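You operate a simulated robot arm through the tools that you are given. There is no shell and no other tool.

You run a simulated robot arm. Do the job below in one go: nothing can be reset, and whatever is moved stays where it is left.

TASK
Zero the counter and run off 4 m at 25 m/min, weight slider on FIRM.
Fine: set the length dial, so that the line stops by itself; one press each on reset and start; the cable stays dry.

The check looks at the end state, three seconds after you hand in, the way a careful person would. Anything else that was tipped, shoved, dropped, spilled or broken makes it a failure.

THE ROBOT
A 7-joint arm with a two-finger parallel gripper, fixed in place. Base frame: the origin is at the foot of the arm, x ahead of it, y to its left, z up. Units: m, degrees, N and s.
Its first joint turns from -166.0 to 166.0 degrees. Payload 4.4 kg.
Tool frame: the origin (TCP) lies between the finger pads and is the grasp point; the fingertips stand 0.023 m ahead of it; z points along the fingers, y is the line along which they close. The gripper opens to 0.094 m. The fingers are 0.038 m wide and 0.01 m thick; the gripper's body (0.054 by 0.096 m) begins 0.039 m behind the TCP.
Orientation is that of the tool frame in the base frame, as a unit quaternion [w, x, y, z]. With the fingers straight down and closing along the base's y, the tool's x points along the base's -x, its y along +y and its z along -z.

THE INTERFACE
- The arm moves only by the tool send_rows. Its argument "targets" is a list of rows, each an object of numbers (a shift or turn left out is 0, a gripper value left out holds the last): "tx", "ty", "tz": the shift along the base's x, y, z in m; "ax", "ay", "az": the turn, a rotation vector about the base's x, y, z in rad; "gripper": the gripper command, from -1 (shut) to 1 (fully open), values between in proportion. In form: [{"tx": .., "ty": .., "tz": .., "ax": .., "ay": .., "az": .., "gripper": ..}, ...]. A call has 1 to 20 rows; each row is the pose to reach, as a shift and turn from the pose commanded when the call began. A row lasts 0.2 s, in which the tool goes at most 0.05 m and 8.6 degrees; a call with a longer step from one row to the next is refused whole, and so is a gripper value outside its range. A pose out of reach is approached as far as the arm can. The call stops where the force on the tool passes 40 N (or 10 N more than at its start, if that is more) or the arm is blocked; 0.2 s more then pass. Each finger travels about 0.072 m/s and halts on what it meets, pressing with about 41 N; the grip force reading is that of the motor and also rises with nothing between the fingers. The clock runs only during rows and for 0.2 s after the last one: add rows that repeat a pose to give the fingers time. It gives the time, the measured TCP pose, the force on the tool (base axes), the opening and the grip force at its end, in the units of the frame above (readings bear some noise), with the torque about the TCP (base axes, N m) and any sound that the robot's microphone picked up.
- Cameras (640 x 400 px; columns grow to the right, rows downward): "scene" is fixed at [0.3998, -0.6466, 1.7738]; the picture's right is [0.90, -0.43, 0.00], its down [-0.27, -0.57, -0.77] and it looks along [0.33, 0.70, -0.63] (base axes); focal length 318 px, centre (320, 200). "wrist" rides on the gripper at [0.086, 0.016, -0.074] in the tool frame; the picture's right is [-0.18, 0.98, 0.00], its down [-0.58, -0.11, -0.81] and it looks along [-0.79, -0.15, 0.59] (tool axes); focal length 243 px, centre (320, 200).
- grab_frame(camera): a new picture of that camera. The clock stands still meanwhile.
- locate(camera, pixels): for up to 12 pixels [column, row] of the newest picture of that camera ("zoom" is the newest enlarged one), the place [x, y, z] in the base frame of the surface seen there, good to about 0.003 m. The clock stands still meanwhile.
- close_up(camera, box): a new picture of the part [left, top, right, bottom] of that camera's present view, enlarged. The clock stands still meanwhile.
- close_job(): hands the job in; it is judged then, once.

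Leave the gripper open and the arm clear of the work at the hand-in unless told otherwise.

The tools are called after ">>>" as a command line: name --argument value ..., lists and objects as JSON in quotes. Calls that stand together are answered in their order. send_rows: Moves the arm, as the interface text tells. Its arguments: {"type":"object","properties":{"targets":{"type":"array","items":{"type":"object","properties":{"tx":{"type":"number"},"ty":{"type":"number"},"tz":{"type":"number"},"ax":{"type":"number"},"ay":{"type":"number"},"az":{"type":"number"},"gripper":{"type":"number"}}}}},"required":["targets"]} The other tools are called the same way: grab_frame (camera) takes a picture; locate (camera, pixels) gives the place of the surface under pixels of a picture; close_up (camera, box) takes an enlarged picture of a part of a camera's view; close_job () hands the job in.

At the start:

```text
time: 0.0
ee_pos: [0.7824, 0.2921, 1.2696]
tool_rot: [-0.001, -0.001, 1.0, 0.0]
contact_force: [-0.2, -0.3, 1.2]
moment: [-0.03, -0.01, 0.02]
gripper_width: 0.0937
finger_force: 0.0
```

scene: 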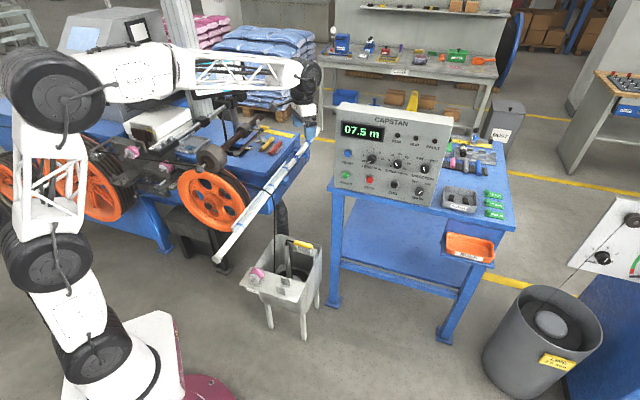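
wrist: 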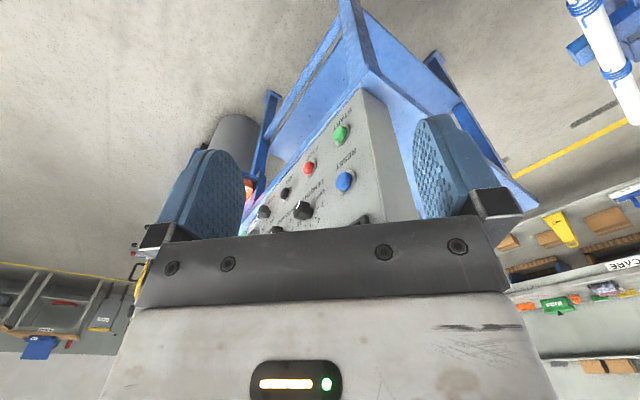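

The capstan panel stands around pixels (335-450, 105-205) with its display at 07.5 m. I'll start with enlarged views of the panel and the rest of the line.

>>> close_up --camera "scene" --box '[325, 95, 460, 215]'

>>> close_up --camera "scene" --box '[90, 80, 330, 310]'

>>> close_up --camera "scene" --box '[430, 130, 530, 270]'

>>> close_up --camera "scene" --box '[560, 190, 640, 290]'

```text
3.33 times, centred on (392, 155) of scene
```

zoom: 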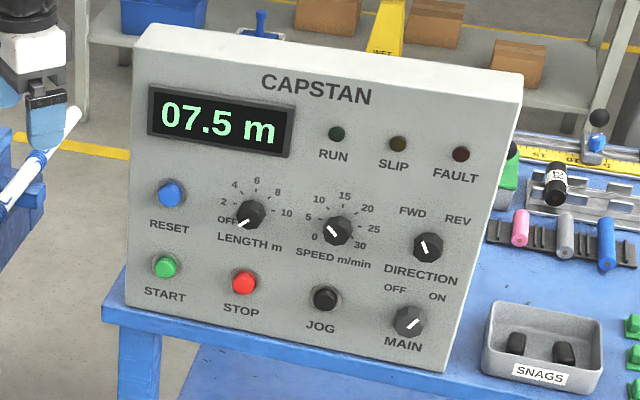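

```text
1.74 times, centred on (210, 195) of scene
```

zoom: 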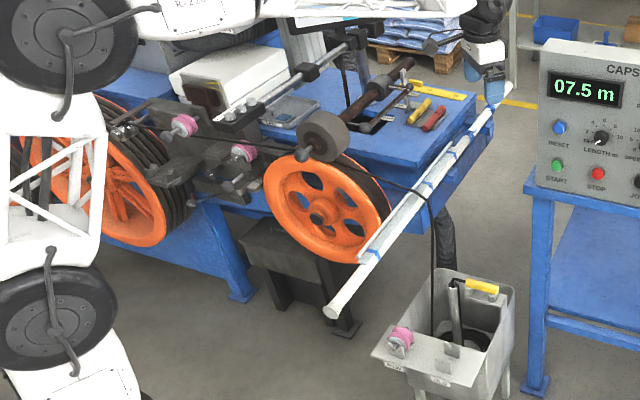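

```text
2.86 times, centred on (480, 200) of scene
```

zoom: 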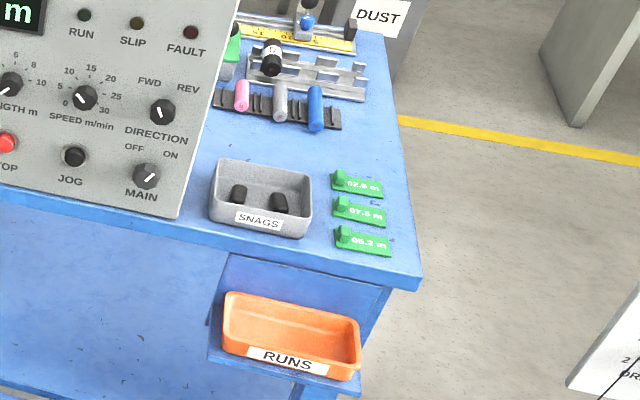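

```text
4.00 times, centred on (600, 240) of scene
```

zoom: 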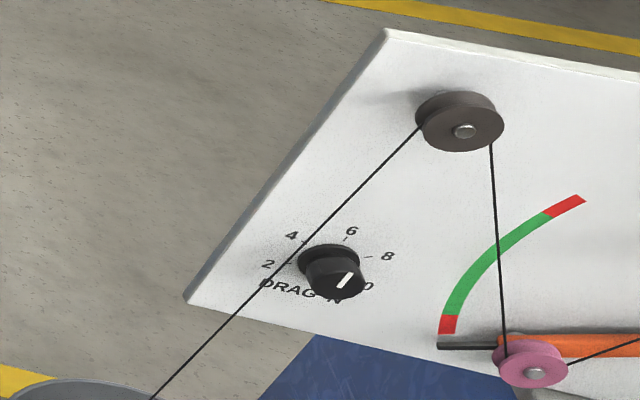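

The panel has LENGTH, SPEED, DIRECTION and MAIN knobs. I still have to find the weight slider, and whatever wets the cable. I'll enlarge the machine parts further.

>>> close_up --camera "scene" --box '[110, 90, 210, 190]'

>>> close_up --camera "scene" --box '[190, 80, 320, 180]'

>>> close_up --camera "scene" --box '[230, 225, 330, 325]'

>>> close_up --camera "scene" --box '[310, 5, 520, 135]'

>>> close_up --camera "scene" --box '[430, 130, 520, 190]'

```text
4.00 times, centred on (160, 140) of scene
```

zoom: 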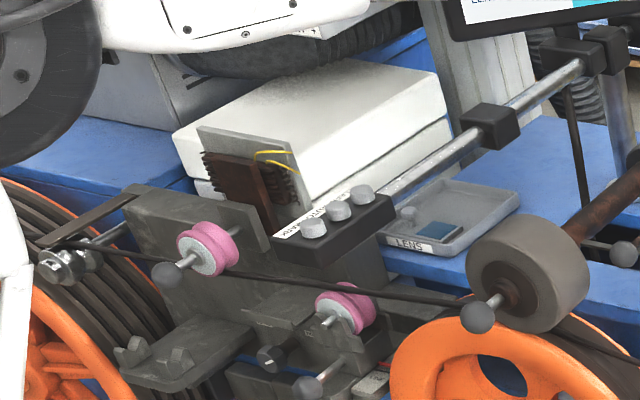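

```text
4.00 times, centred on (255, 130) of scene
```

zoom: 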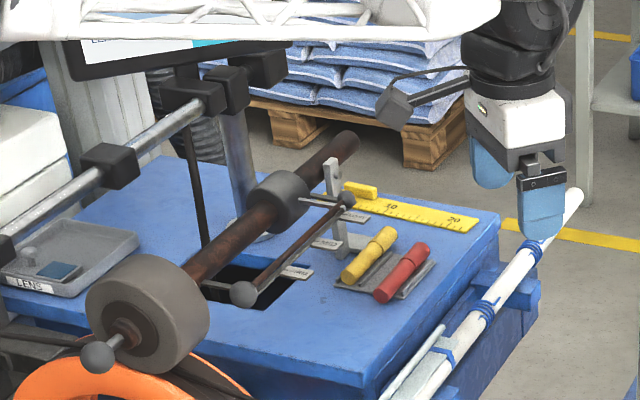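

```text
4.00 times, centred on (280, 275) of scene
```

zoom: 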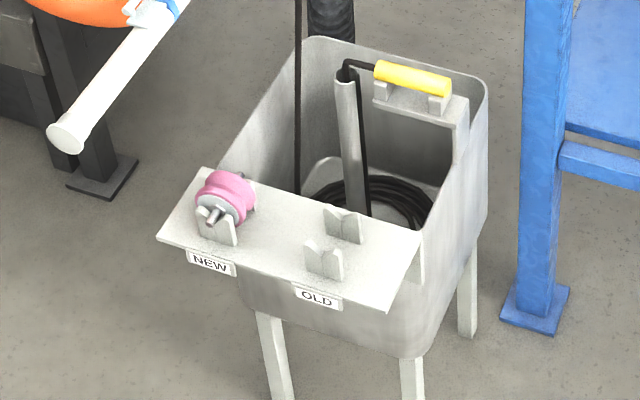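

```text
3.05 times, centred on (415, 70) of scene
```

zoom: 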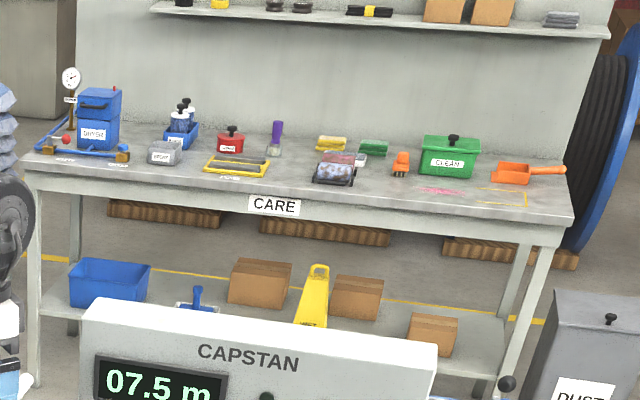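

```text
6.67 times, centred on (475, 160) of scene
```

zoom: 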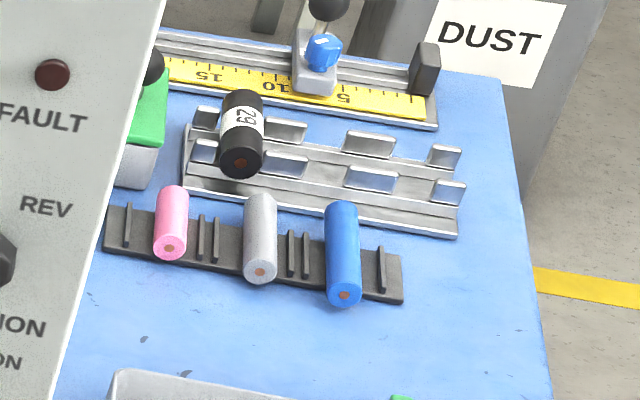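

I'll locate key points on the panel and around the machine, using the newest scene picture.

>>> grab_frame --camera "scene"

>>> locate --camera "scene" --pixels '[[348, 154], [347, 175], [369, 180], [371, 159], [397, 164], [424, 169], [419, 192], [394, 184], [340, 108], [449, 118], [331, 190], [430, 204]]'

>>> locate --camera "scene" --pixels '[[259, 130], [278, 131], [252, 153], [275, 160], [212, 157], [282, 142], [271, 135], [264, 147], [217, 175], [139, 152], [280, 290], [602, 258]]'

```text
taken
```

scene: 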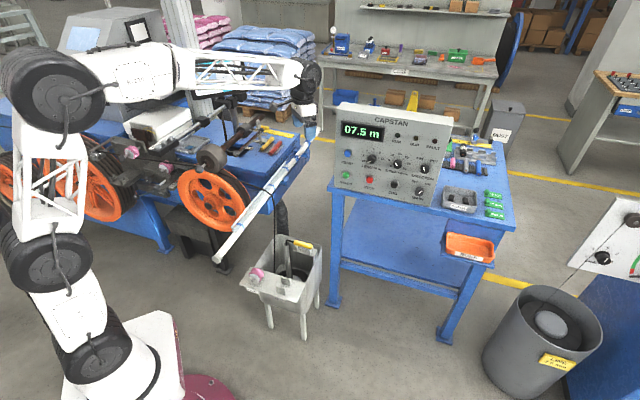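

```text
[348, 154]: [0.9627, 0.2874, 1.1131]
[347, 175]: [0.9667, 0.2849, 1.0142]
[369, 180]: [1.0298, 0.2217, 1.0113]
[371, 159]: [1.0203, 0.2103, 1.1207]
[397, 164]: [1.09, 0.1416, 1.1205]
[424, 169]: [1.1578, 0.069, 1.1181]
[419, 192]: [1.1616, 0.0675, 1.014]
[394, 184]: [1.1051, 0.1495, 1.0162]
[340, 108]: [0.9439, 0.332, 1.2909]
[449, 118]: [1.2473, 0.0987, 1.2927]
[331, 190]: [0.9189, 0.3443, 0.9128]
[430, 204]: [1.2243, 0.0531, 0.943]
```

```text
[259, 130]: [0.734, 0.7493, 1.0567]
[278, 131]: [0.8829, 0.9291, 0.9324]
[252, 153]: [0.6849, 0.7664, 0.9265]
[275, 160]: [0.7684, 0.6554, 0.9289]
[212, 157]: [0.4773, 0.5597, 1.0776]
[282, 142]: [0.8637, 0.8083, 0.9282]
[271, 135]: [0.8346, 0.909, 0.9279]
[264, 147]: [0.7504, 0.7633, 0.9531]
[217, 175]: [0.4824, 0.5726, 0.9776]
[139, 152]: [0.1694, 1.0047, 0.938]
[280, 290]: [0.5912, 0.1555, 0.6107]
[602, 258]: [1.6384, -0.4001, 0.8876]
```

Next I'll find out where the obstacles are: boom, monitor, pole and white box. I also want a wrist frame.

>>> locate --camera "scene" --pixels '[[216, 258], [310, 130], [265, 200], [222, 98], [245, 115], [160, 120], [187, 30], [235, 175], [255, 275], [300, 245], [285, 215], [385, 112]]'

>>> close_up --camera "wrist" --box '[200, 80, 440, 240]'

```text
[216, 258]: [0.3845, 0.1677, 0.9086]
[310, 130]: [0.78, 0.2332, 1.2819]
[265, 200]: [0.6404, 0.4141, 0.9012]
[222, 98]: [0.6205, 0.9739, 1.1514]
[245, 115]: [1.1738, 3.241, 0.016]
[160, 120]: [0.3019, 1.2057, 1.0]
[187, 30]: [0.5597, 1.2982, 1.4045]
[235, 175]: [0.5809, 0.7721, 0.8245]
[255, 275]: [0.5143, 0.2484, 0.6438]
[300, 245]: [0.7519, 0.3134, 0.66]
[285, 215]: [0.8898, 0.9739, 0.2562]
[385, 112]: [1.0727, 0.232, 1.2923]
```

```text
2.50 times, centred on (320, 160) of wrist
```

zoom: 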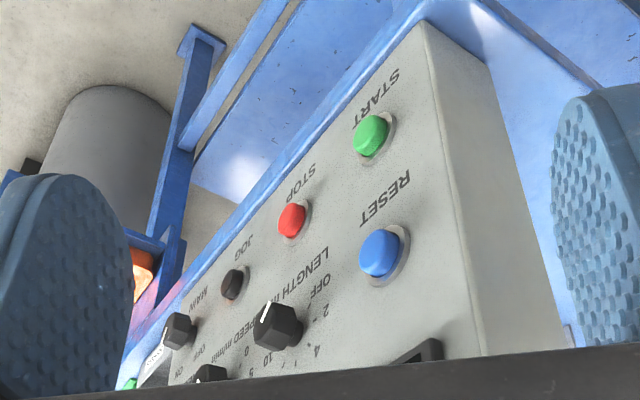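

The wrist camera sees START (green), RESET (blue), STOP and JOG buttons and the LENGTH knob. I'll now raise and turn the tool so the wrist camera looks over the machine table around (0.75, 0.8), to find the weight slider.

>>> send_rows --targets '[{"tx": -0.023, "ty": 0.021, "tz": 0.015, "az": 0.115, "gripper": 1}, {"tx": -0.046, "ty": 0.042, "tz": 0.03, "az": 0.23}, {"tx": -0.069, "ty": 0.063, "tz": 0.045, "az": 0.345}, {"tx": -0.092, "ty": 0.084, "tz": 0.06, "az": 0.46}, {"tx": -0.115, "ty": 0.105, "tz": 0.075, "az": 0.575}, {"tx": -0.138, "ty": 0.126, "tz": 0.09, "az": 0.69}, {"tx": -0.161, "ty": 0.147, "tz": 0.105, "az": 0.805}, {"tx": -0.184, "ty": 0.168, "tz": 0.12, "az": 0.92}, {"tx": -0.207, "ty": 0.189, "tz": 0.135, "az": 1.035}, {"tx": -0.23, "ty": 0.21, "tz": 0.15, "az": 1.15}]'

>>> grab_frame --camera "wrist"

>>> grab_frame --camera "scene"

```text
time: 2.2
ee_pos: [0.55, 0.5012, 1.4183]
tool_rot: [-0.001, -0.544, 0.839, 0.0]
contact_force: [0.3, 0.4, -0.9]
moment: [-0.05, -0.02, 0.0]
gripper_width: 0.0937
finger_force: 0.0
```

```text
taken
```

wrist: 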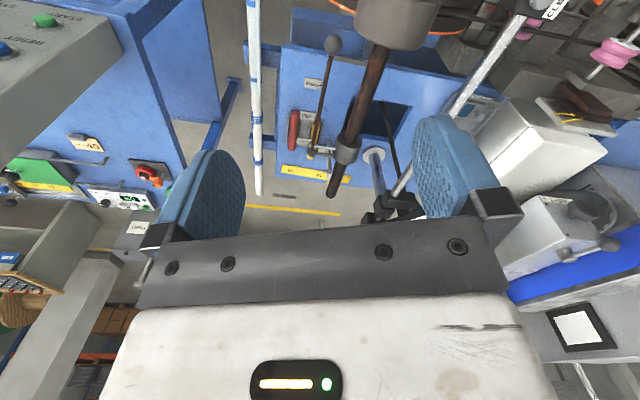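

```text
taken
```

scene: 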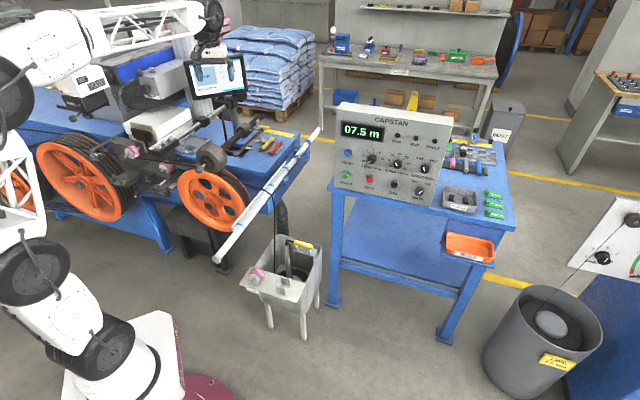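

The wrist picture shows the brown weight rod with its grey weight near (347,150) and labels on the table, all upside down. I'll zoom in there, and on the monitor at scene (215,75).

>>> close_up --camera "wrist" --box '[270, 20, 420, 210]'

>>> close_up --camera "wrist" --box '[420, 0, 640, 140]'

>>> close_up --camera "scene" --box '[175, 45, 265, 105]'

>>> close_up --camera "scene" --box '[195, 110, 295, 190]'

>>> close_up --camera "scene" --box '[50, 40, 200, 130]'

```text
2.11 times, centred on (345, 115) of wrist
```

zoom: 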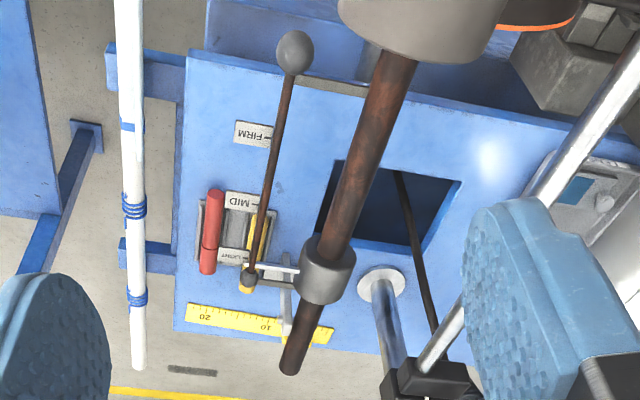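

```text
2.86 times, centred on (530, 70) of wrist
```

zoom: 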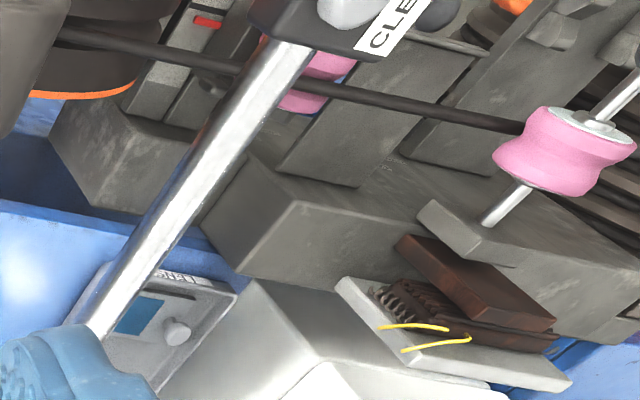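

```text
6.67 times, centred on (220, 75) of scene
```

zoom: 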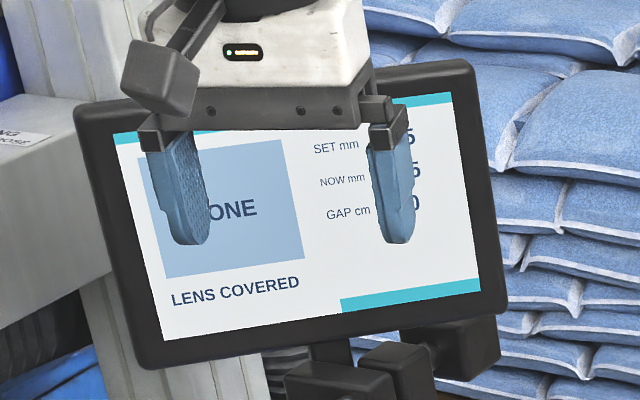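

```text
5.00 times, centred on (245, 150) of scene
```

zoom: 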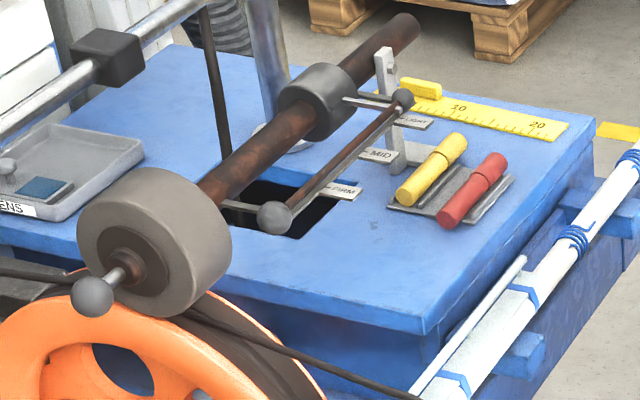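

```text
4.27 times, centred on (125, 85) of scene
```

zoom: 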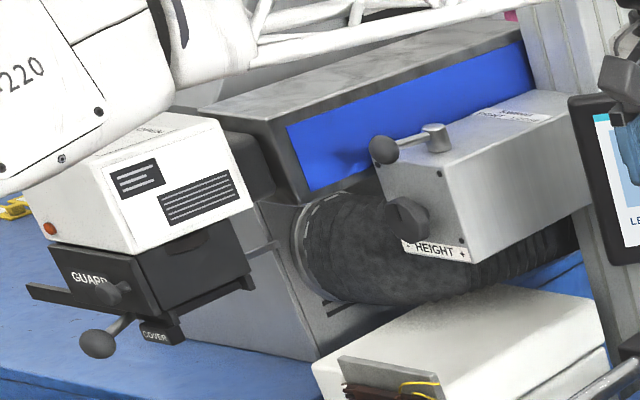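

The labels LIGHT, MID and FIRM lie along a rail next to the brown rod, and the weight appears to sit at LIGHT. I'll locate the ball handle, weight, labels and post in the wrist picture.

>>> locate --camera "wrist" --pixels '[[333, 45], [347, 148], [313, 84], [309, 116], [305, 141], [311, 151], [321, 147], [328, 154], [330, 165], [332, 194], [322, 100], [390, 40]]'

>>> close_up --camera "wrist" --box '[290, 70, 370, 200]'

```text
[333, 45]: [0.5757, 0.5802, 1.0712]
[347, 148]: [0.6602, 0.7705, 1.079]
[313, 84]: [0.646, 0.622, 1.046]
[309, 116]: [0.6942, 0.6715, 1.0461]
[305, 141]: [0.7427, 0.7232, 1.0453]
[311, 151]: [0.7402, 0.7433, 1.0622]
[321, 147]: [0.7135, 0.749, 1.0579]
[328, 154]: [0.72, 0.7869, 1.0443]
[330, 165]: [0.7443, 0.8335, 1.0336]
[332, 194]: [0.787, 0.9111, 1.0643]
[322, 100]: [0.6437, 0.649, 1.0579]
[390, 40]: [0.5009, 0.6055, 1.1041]
```

```text
3.08 times, centred on (330, 135) of wrist
```

zoom: 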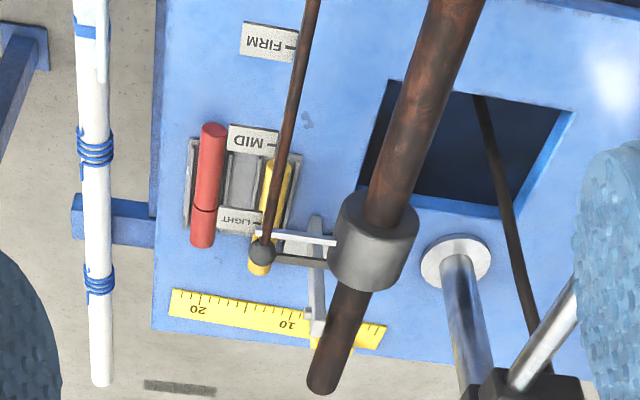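

I've got rough coordinates: big ball (0.576,0.580,1.071), FIRM (0.646,0.622,1.046), LIGHT (0.743,0.723,1.045), weight near (0.70,0.76,1.06). Before I touch the mechanism I'll bring the wrist camera lower and closer to understand it.

>>> send_rows --targets '[{"tx": 0.01, "ty": -0.015, "tz": -0.04, "az": 0.07}, {"tx": 0.02, "ty": -0.03, "tz": -0.08, "az": 0.14}, {"tx": 0.03, "ty": -0.045, "tz": -0.12, "az": 0.21}, {"tx": 0.04, "ty": -0.06, "tz": -0.16, "az": 0.28}, {"tx": 0.05, "ty": -0.08, "tz": -0.2, "az": 0.35}, {"tx": 0.05, "ty": -0.08, "tz": -0.2, "az": 0.42}]'

>>> grab_frame --camera "wrist"

>>> close_up --camera "wrist" --box '[220, 40, 460, 200]'

>>> grab_frame --camera "scene"

```text
time: 3.6
ee_pos: [0.6001, 0.4193, 1.2188]
tool_rot: [0.001, -0.707, 0.707, -0.001]
contact_force: [-0.5, -0.6, -0.2]
moment: [0.03, -0.02, -0.02]
gripper_width: 0.0942
finger_force: 0.0
```

```text
taken
```

wrist: 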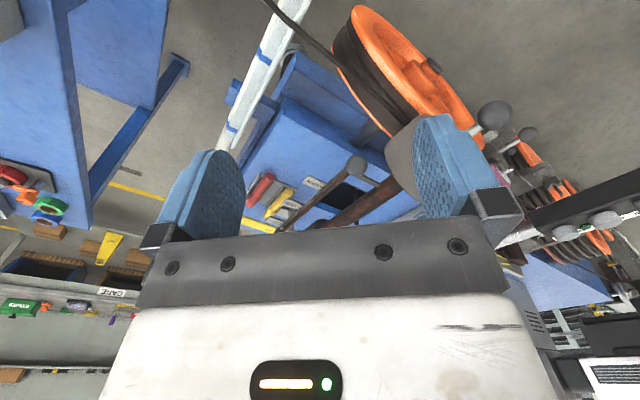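

```text
2.50 times, centred on (340, 120) of wrist
```

zoom: 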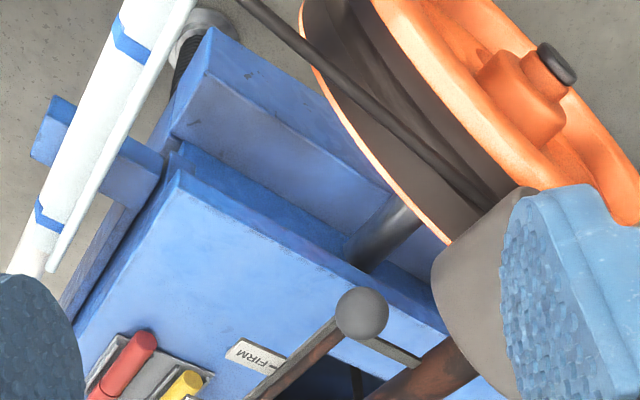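

```text
taken
```

scene: 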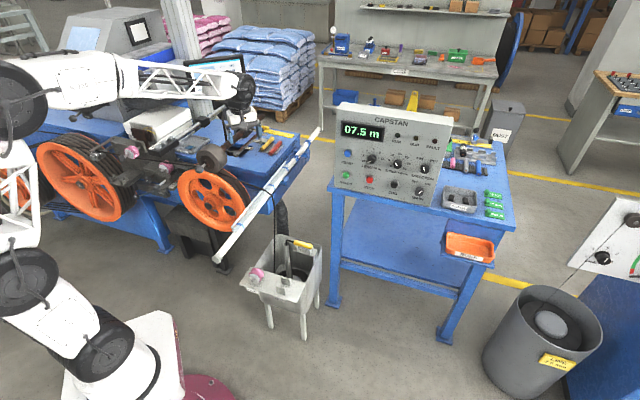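

The gripper body hides the lower half of the wrist image, so things need to lie steeply below the camera. I'll rise and step forward for a better look at the slider.

>>> send_rows --targets '[{"tx": 0.015, "ty": 0.02, "tz": 0.04}, {"tx": 0.03, "ty": 0.04, "tz": 0.08}, {"tx": 0.05, "ty": 0.06, "tz": 0.12}, {"tx": 0.06, "ty": 0.06, "tz": 0.14}]'

>>> grab_frame --camera "wrist"

>>> close_up --camera "wrist" --box '[240, 60, 440, 210]'

```text
time: 4.6
ee_pos: [0.6605, 0.4832, 1.3591]
tool_rot: [0.0, 0.707, -0.707, 0.0]
contact_force: [0.4, -1.8, -0.2]
moment: [0.0, -0.04, 0.0]
gripper_width: 0.0939
finger_force: 0.0
```

```text
taken
```

wrist: 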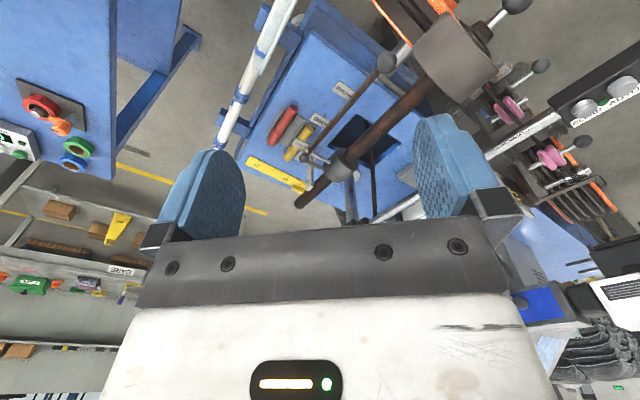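

```text
2.67 times, centred on (340, 135) of wrist
```

zoom: 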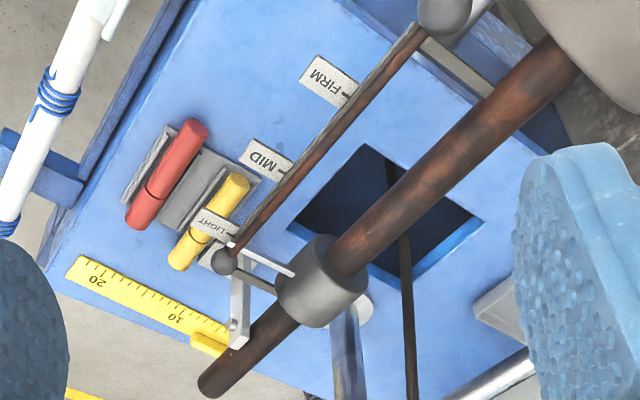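

Now I can read it: the weight on the brown rod carries a pale pointer at LIGHT, and a thin rod links it to the big ball at the near end (wrist 387,62). I'll locate the roller, ball and rods for clearances.

>>> locate --camera "wrist" --pixels '[[387, 62], [380, 62], [394, 62], [387, 55], [387, 69], [418, 60], [455, 90], [490, 70], [450, 20], [455, 55], [400, 100], [360, 142]]'

>>> locate --camera "wrist" --pixels '[[345, 112], [325, 138], [304, 157], [320, 160], [313, 153], [311, 165], [329, 180], [345, 165], [335, 172], [513, 5], [475, 15], [425, 85]]'

>>> close_up --camera "wrist" --box '[290, 130, 370, 190]'

>>> close_up --camera "wrist" --box '[360, 0, 560, 120]'

```text
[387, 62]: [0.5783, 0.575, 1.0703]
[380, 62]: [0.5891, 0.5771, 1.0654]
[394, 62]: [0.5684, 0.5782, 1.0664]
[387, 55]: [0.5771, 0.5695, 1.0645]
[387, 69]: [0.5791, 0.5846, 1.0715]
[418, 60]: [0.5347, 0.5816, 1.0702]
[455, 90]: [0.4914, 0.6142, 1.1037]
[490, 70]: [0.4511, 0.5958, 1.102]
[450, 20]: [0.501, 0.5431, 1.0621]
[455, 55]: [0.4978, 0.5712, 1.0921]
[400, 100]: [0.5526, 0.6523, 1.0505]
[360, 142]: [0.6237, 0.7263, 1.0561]
```

```text
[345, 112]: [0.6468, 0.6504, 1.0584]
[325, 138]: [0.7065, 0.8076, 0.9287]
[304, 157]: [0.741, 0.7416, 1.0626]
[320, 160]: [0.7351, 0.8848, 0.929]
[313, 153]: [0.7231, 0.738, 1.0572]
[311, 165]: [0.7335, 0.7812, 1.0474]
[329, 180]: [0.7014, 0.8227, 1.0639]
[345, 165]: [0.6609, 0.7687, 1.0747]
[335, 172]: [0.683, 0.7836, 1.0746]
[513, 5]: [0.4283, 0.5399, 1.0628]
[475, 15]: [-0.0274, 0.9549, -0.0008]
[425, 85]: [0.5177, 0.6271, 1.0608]
```

```text
6.67 times, centred on (330, 160) of wrist
```

zoom: 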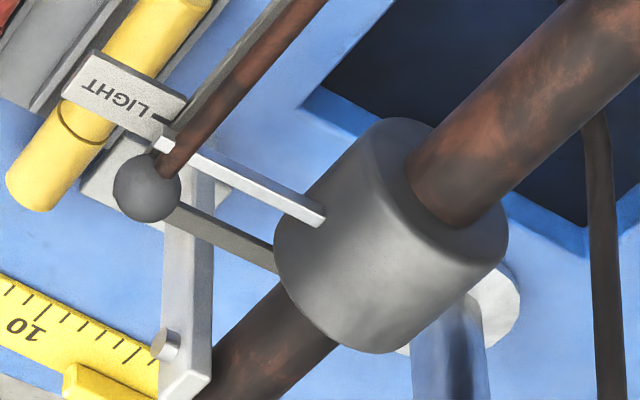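

```text
3.20 times, centred on (460, 60) of wrist
```

zoom: 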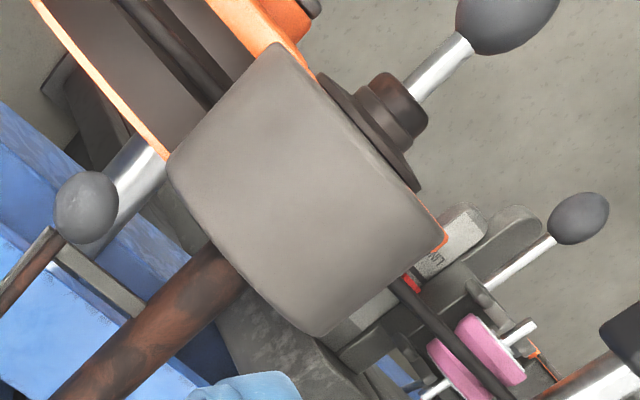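

The geometry supports a pull-rod with the big ball as its handle. Before acting I'll check the black block with three knobs, labelled "CLE…", over the cable. It could be what wets the cable.

>>> close_up --camera "wrist" --box '[500, 50, 640, 150]'

>>> close_up --camera "scene" --box '[100, 100, 230, 200]'

>>> close_up --camera "scene" --box '[165, 125, 225, 165]'

```text
4.00 times, centred on (570, 100) of wrist
```

zoom: 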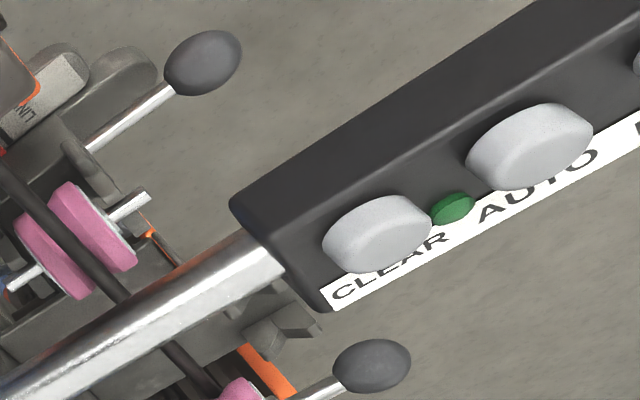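

```text
4.00 times, centred on (165, 150) of scene
```

zoom: 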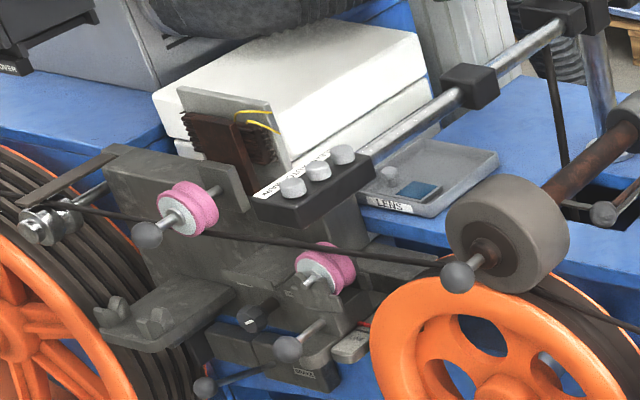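

```text
10.00 times, centred on (195, 145) of scene
```

zoom: 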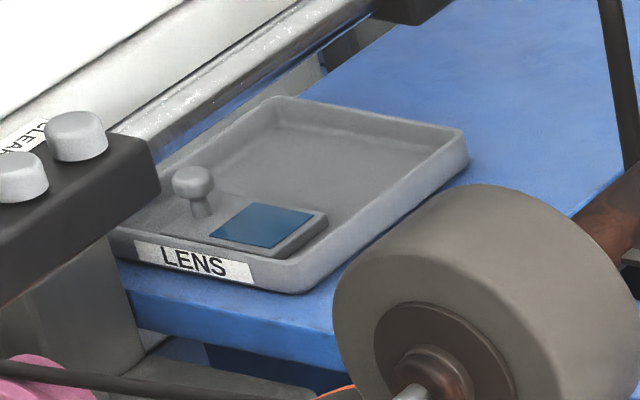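

The block is the display control (CLEAR / AUTO …), so it isn't a wetting device. Below it, near scene (150,180)-(165,195), there is a knob and a small label. I'll zoom in there.

>>> close_up --camera "scene" --box '[130, 165, 190, 205]'

>>> close_up --camera "scene" --box '[40, 125, 130, 215]'

>>> close_up --camera "scene" --box '[170, 160, 250, 260]'

>>> close_up --camera "scene" --box '[0, 20, 130, 130]'

```text
10.00 times, centred on (160, 185) of scene
```

zoom: 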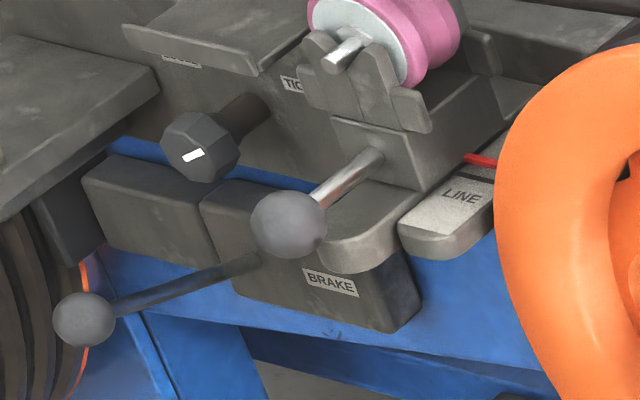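

```text
4.44 times, centred on (85, 170) of scene
```

zoom: 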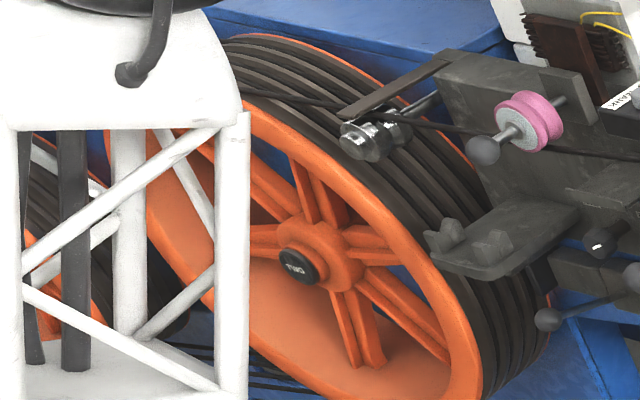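

```text
4.00 times, centred on (210, 210) of scene
```

zoom: 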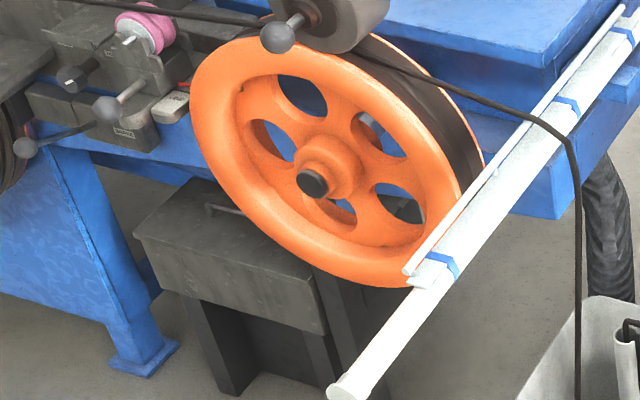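

```text
3.64 times, centred on (65, 75) of scene
```

zoom: 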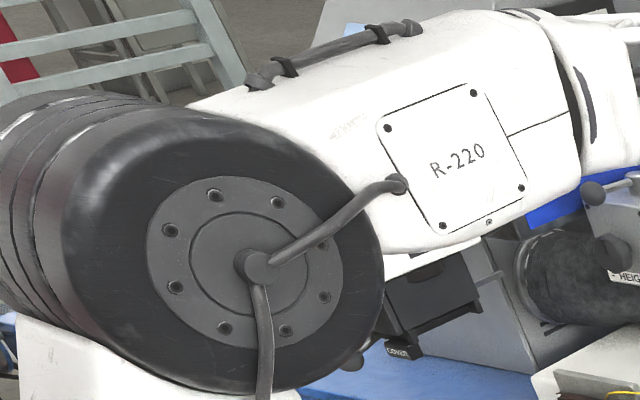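

There's a BRAKE lever, a pointer knob with labels ("TIC…") and a "LINE" plate with a red mark. I'll locate these before looking at them with the wrist camera.

>>> grab_frame --camera "scene"

>>> locate --camera "scene" --pixels '[[148, 181], [157, 189], [162, 194], [136, 199], [174, 185], [157, 175], [167, 170], [130, 155], [190, 145], [181, 150], [60, 105], [110, 85]]'

```text
taken
```

scene: 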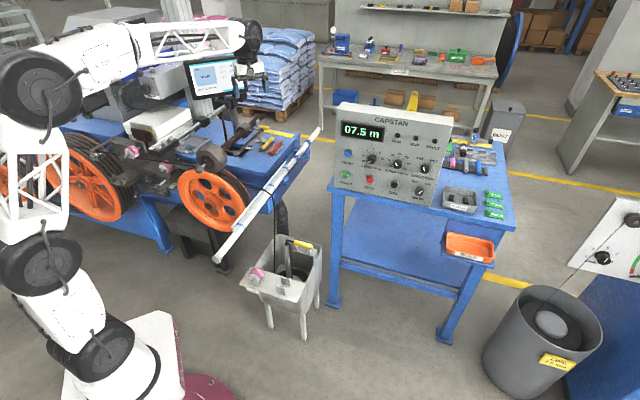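

```text
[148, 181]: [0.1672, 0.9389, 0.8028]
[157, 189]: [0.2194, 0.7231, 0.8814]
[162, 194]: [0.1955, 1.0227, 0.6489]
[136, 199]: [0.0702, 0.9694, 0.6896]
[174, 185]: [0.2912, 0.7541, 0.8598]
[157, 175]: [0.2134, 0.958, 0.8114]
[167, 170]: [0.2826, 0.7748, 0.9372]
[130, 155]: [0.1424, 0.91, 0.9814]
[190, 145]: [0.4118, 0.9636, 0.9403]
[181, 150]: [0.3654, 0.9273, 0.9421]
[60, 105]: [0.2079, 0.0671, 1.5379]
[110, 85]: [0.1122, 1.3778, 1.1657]
```

I'll move the wrist camera toward the robot's left, staying high at z≈1.3, so it looks down on the brake and knob area around (0.2, 0.85).

>>> send_rows --targets '[{"tx": -0.04, "az": 0.03}, {"tx": -0.08, "az": 0.06}, {"tx": -0.12, "az": 0.09}, {"tx": -0.16, "az": 0.12}, {"tx": -0.2, "az": 0.15}, {"tx": -0.24, "az": 0.18}, {"tx": -0.28, "az": 0.21}, {"tx": -0.32, "tz": -0.01, "az": 0.24}, {"tx": -0.36, "tz": -0.03, "az": 0.27}, {"tx": -0.4, "tz": -0.05, "az": 0.27}]'

>>> grab_frame --camera "wrist"

>>> close_up --camera "wrist" --box '[200, 0, 440, 150]'

```text
time: 6.8
ee_pos: [0.2607, 0.484, 1.3077]
tool_rot: [-0.001, 0.796, -0.606, 0.0]
contact_force: [-0.6, -0.5, -1.0]
moment: [0.0, -0.01, -0.01]
gripper_width: 0.0943
finger_force: 0.1
```

```text
taken
```

wrist: 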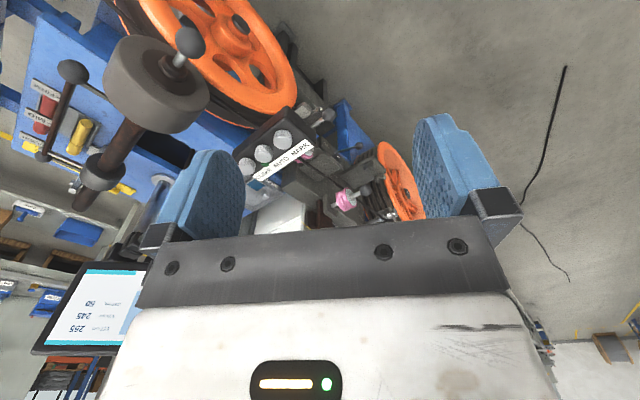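

```text
2.67 times, centred on (320, 75) of wrist
```

zoom: 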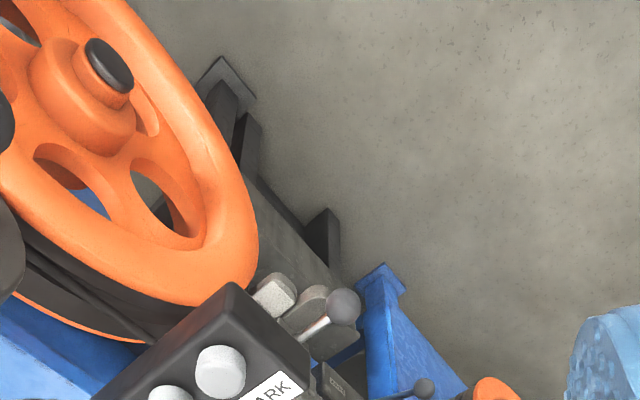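

From above the block hides that area. I'll pitch the tool up about 30° and lower it, so the camera can look more horizontally at the front face near (0.2, 0.85, 0.85).

>>> send_rows --targets '[{"tx": -0.01, "tz": -0.03, "ax": 0.08}, {"tx": -0.02, "tz": -0.06, "ax": 0.16}, {"tx": -0.04, "tz": -0.09, "ax": 0.24}, {"tx": -0.06, "ty": -0.01, "tz": -0.12, "ax": 0.32}, {"tx": -0.07, "ty": -0.02, "tz": -0.15, "ax": 0.4}, {"tx": -0.08, "ty": -0.03, "tz": -0.18, "ax": 0.46}, {"tx": -0.09, "ty": -0.04, "tz": -0.2, "ax": 0.5}]'

>>> grab_frame --camera "wrist"

>>> close_up --camera "wrist" --box '[220, 40, 440, 200]'

```text
time: 8.4
ee_pos: [0.1703, 0.4409, 1.1077]
tool_rot: [-0.198, 0.771, -0.586, -0.15]
contact_force: [0.0, 0.4, 0.0]
moment: [0.01, -0.02, -0.02]
gripper_width: 0.0941
finger_force: 0.0
```

```text
taken
```

wrist: 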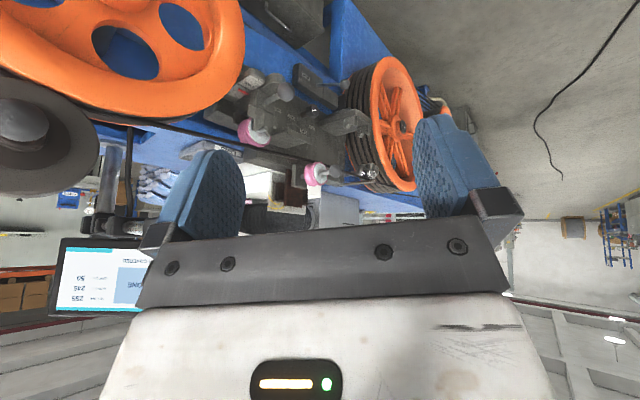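

```text
2.50 times, centred on (330, 120) of wrist
```

zoom: 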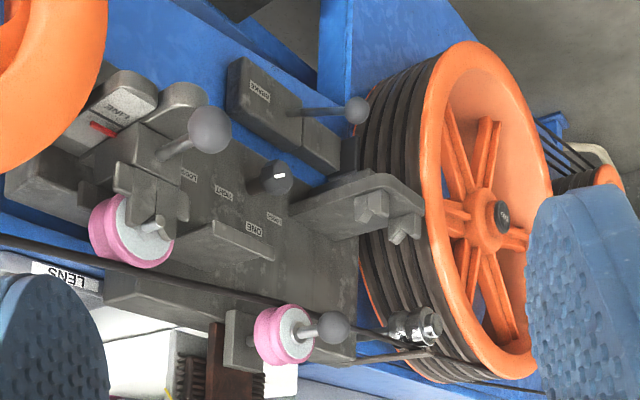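

Now I can see the front face with the knob at wrist (314,112) and its labels. I'll zoom further.

>>> close_up --camera "wrist" --box '[225, 60, 375, 155]'

>>> close_up --camera "wrist" --box '[285, 90, 345, 140]'

>>> close_up --camera "wrist" --box '[40, 230, 160, 320]'

>>> close_up --camera "wrist" --box '[0, 120, 220, 240]'

```text
4.21 times, centred on (300, 108) of wrist
```

zoom: 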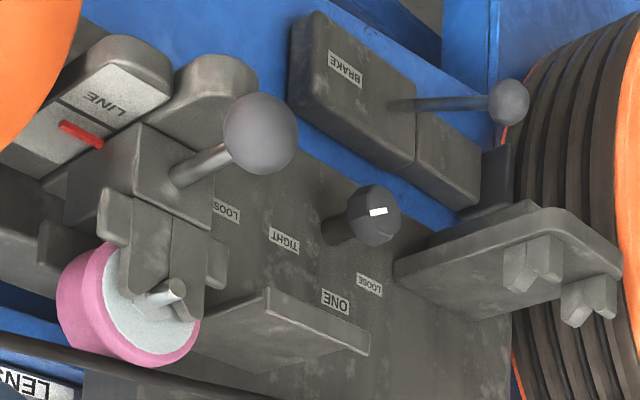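

```text
8.00 times, centred on (315, 115) of wrist
```

zoom: 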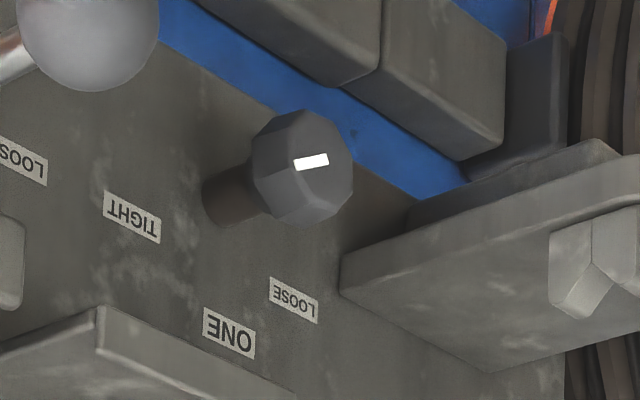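

```text
4.44 times, centred on (100, 275) of wrist
```

zoom: 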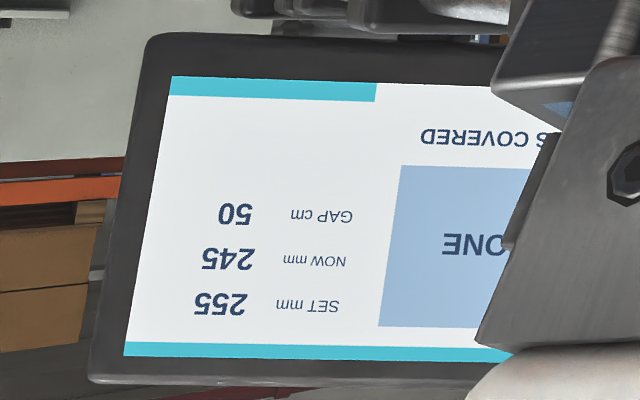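

```text
2.91 times, centred on (110, 180) of wrist
```

zoom: 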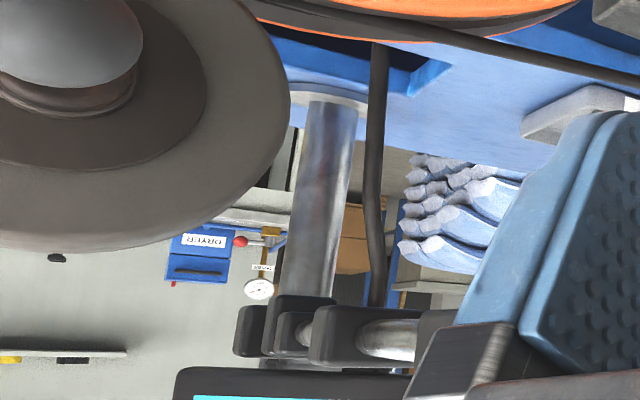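

The knob is a guide clamp (LOOSE/TIGHT). The monitor reads SET 255, NOW 245, GAP 50 and "LENS COVERED", none of which belongs to this job. I'd like a closer look at the BRAKE lever's state, so I'll move a little left, forward and down.

>>> send_rows --targets '[{"tx": -0.03, "ty": 0.02, "tz": -0.03}, {"tx": -0.06, "ty": 0.04, "tz": -0.06}, {"tx": -0.09, "ty": 0.06, "tz": -0.09}, {"tx": -0.11, "ty": 0.08, "tz": -0.12}]'

>>> grab_frame --camera "wrist"

>>> close_up --camera "wrist" --box '[180, 40, 360, 160]'

```text
time: 9.4
ee_pos: [0.0626, 0.5202, 0.9905]
tool_rot: [-0.196, 0.771, -0.587, -0.151]
contact_force: [-0.2, 1.1, -0.1]
moment: [0.03, 0.0, 0.01]
gripper_width: 0.0939
finger_force: 0.0
```

```text
taken
```

wrist: 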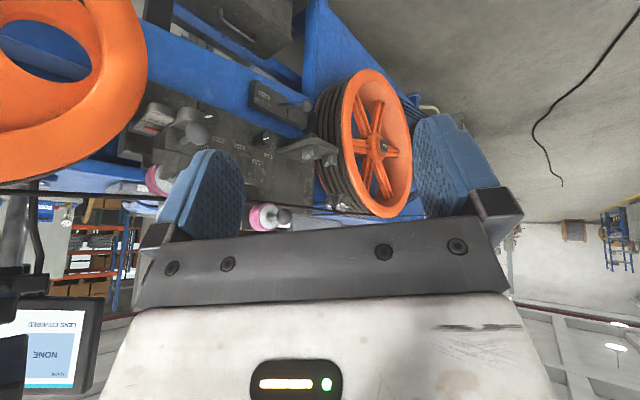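

```text
3.33 times, centred on (270, 100) of wrist
```

zoom: 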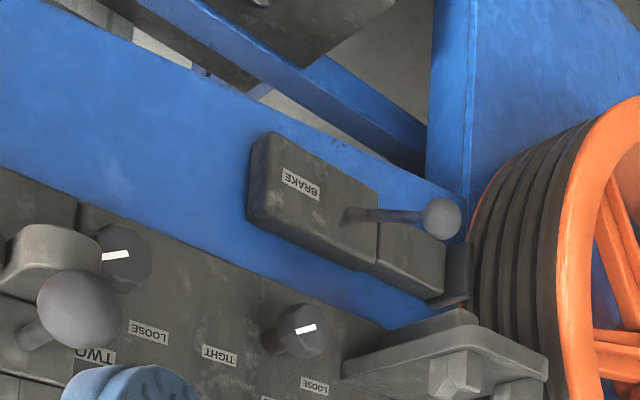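

I'll zoom on the brake pad next to the reel flange to see whether there's a gap.

>>> close_up --camera "wrist" --box '[285, 85, 335, 135]'

>>> close_up --camera "wrist" --box '[240, 75, 320, 125]'

>>> locate --camera "wrist" --pixels '[[302, 104], [290, 104], [275, 104], [262, 95], [310, 118], [318, 125], [325, 110], [305, 118], [281, 115], [322, 122]]'

```text
8.00 times, centred on (310, 110) of wrist
```

zoom: 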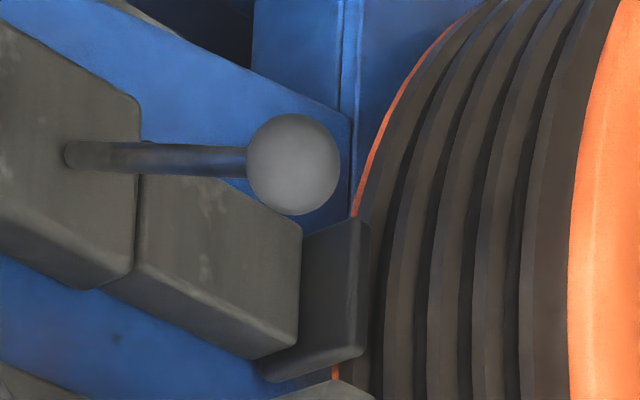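

```text
8.00 times, centred on (280, 100) of wrist
```

zoom: 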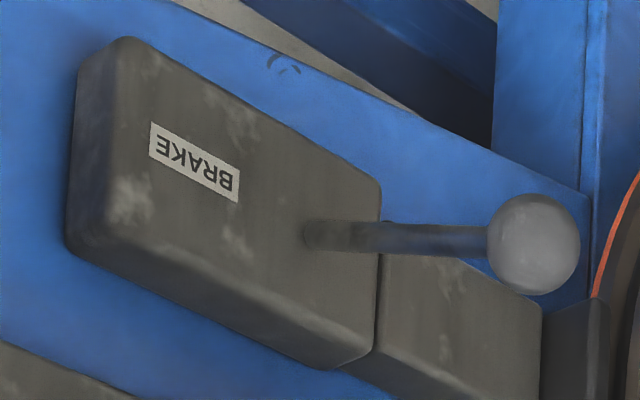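

```text
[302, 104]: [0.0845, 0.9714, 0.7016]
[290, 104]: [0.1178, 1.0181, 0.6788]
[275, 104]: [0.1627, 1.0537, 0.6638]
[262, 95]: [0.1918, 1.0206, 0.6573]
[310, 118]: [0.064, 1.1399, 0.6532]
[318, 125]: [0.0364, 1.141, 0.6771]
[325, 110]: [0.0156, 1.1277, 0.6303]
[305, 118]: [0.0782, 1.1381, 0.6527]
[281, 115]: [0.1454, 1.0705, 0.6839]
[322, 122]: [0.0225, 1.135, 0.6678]
```

The brake shows no labelled setting, and the job doesn't mention it, so I'll leave it alone. I'll read the remaining tags in the scene: the bin's yellow tag and the tokens.

>>> close_up --camera "scene" --box '[470, 270, 620, 400]'

>>> close_up --camera "scene" --box '[330, 140, 400, 200]'

>>> close_up --camera "scene" --box '[380, 145, 445, 205]'

>>> close_up --camera "scene" --box '[580, 60, 640, 130]'

```text
3.08 times, centred on (545, 335) of scene
```

zoom: 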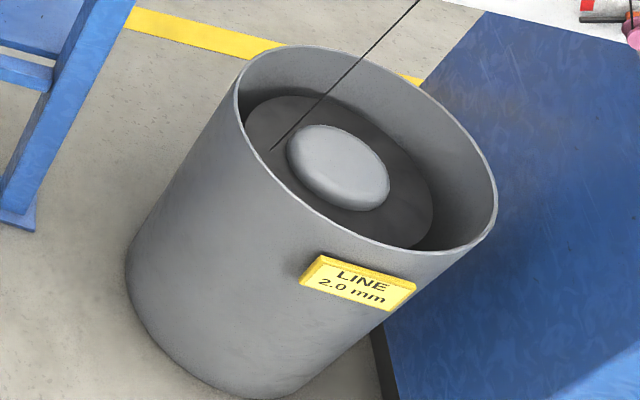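

```text
6.67 times, centred on (365, 170) of scene
```

zoom: 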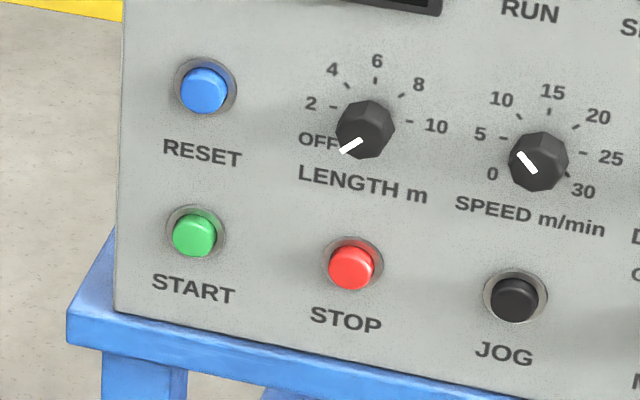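

```text
6.67 times, centred on (412, 175) of scene
```

zoom: 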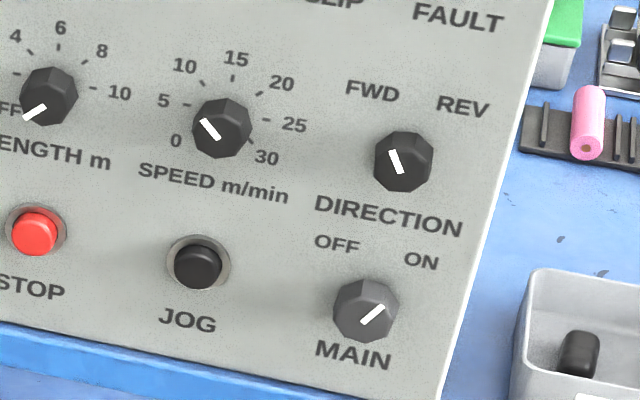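

```text
5.71 times, centred on (610, 95) of scene
```

zoom: 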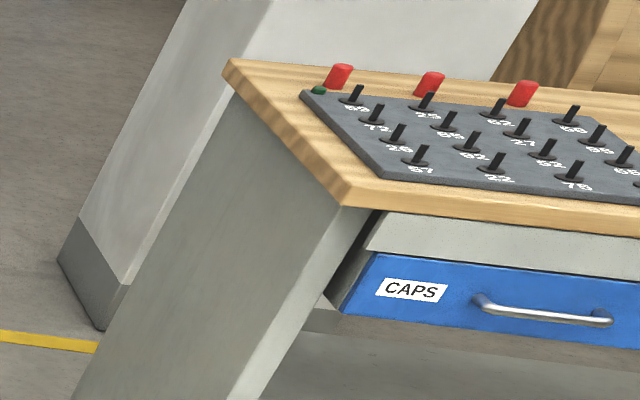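

Settings now: LENGTH on OFF, SPEED on about 5, DIRECTION on FWD, MAIN on ON. I'll do the weight slider first. I retreat upward and level the tool to point straight down.

>>> send_rows --targets '[{"tx": 0.02, "ty": -0.02, "tz": 0.035}, {"tx": 0.04, "ty": -0.03, "tz": 0.075, "ax": -0.05}, {"tx": 0.06, "ty": -0.04, "tz": 0.115, "ax": -0.14}, {"tx": 0.08, "ty": -0.04, "tz": 0.155, "ax": -0.23}, {"tx": 0.1, "ty": -0.04, "tz": 0.195, "ax": -0.32}, {"tx": 0.13, "ty": -0.04, "tz": 0.235, "ax": -0.41}, {"tx": 0.16, "ty": -0.04, "tz": 0.27, "ax": -0.5}, {"tx": 0.2, "ty": -0.04, "tz": 0.29, "ax": -0.5}]'

```text
time: 11.2
ee_pos: [0.2645, 0.481, 1.2789]
tool_rot: [0.0, 0.795, -0.606, 0.001]
contact_force: [-0.2, 0.4, -0.3]
moment: [0.03, -0.05, 0.04]
gripper_width: 0.0941
finger_force: 0.2
```

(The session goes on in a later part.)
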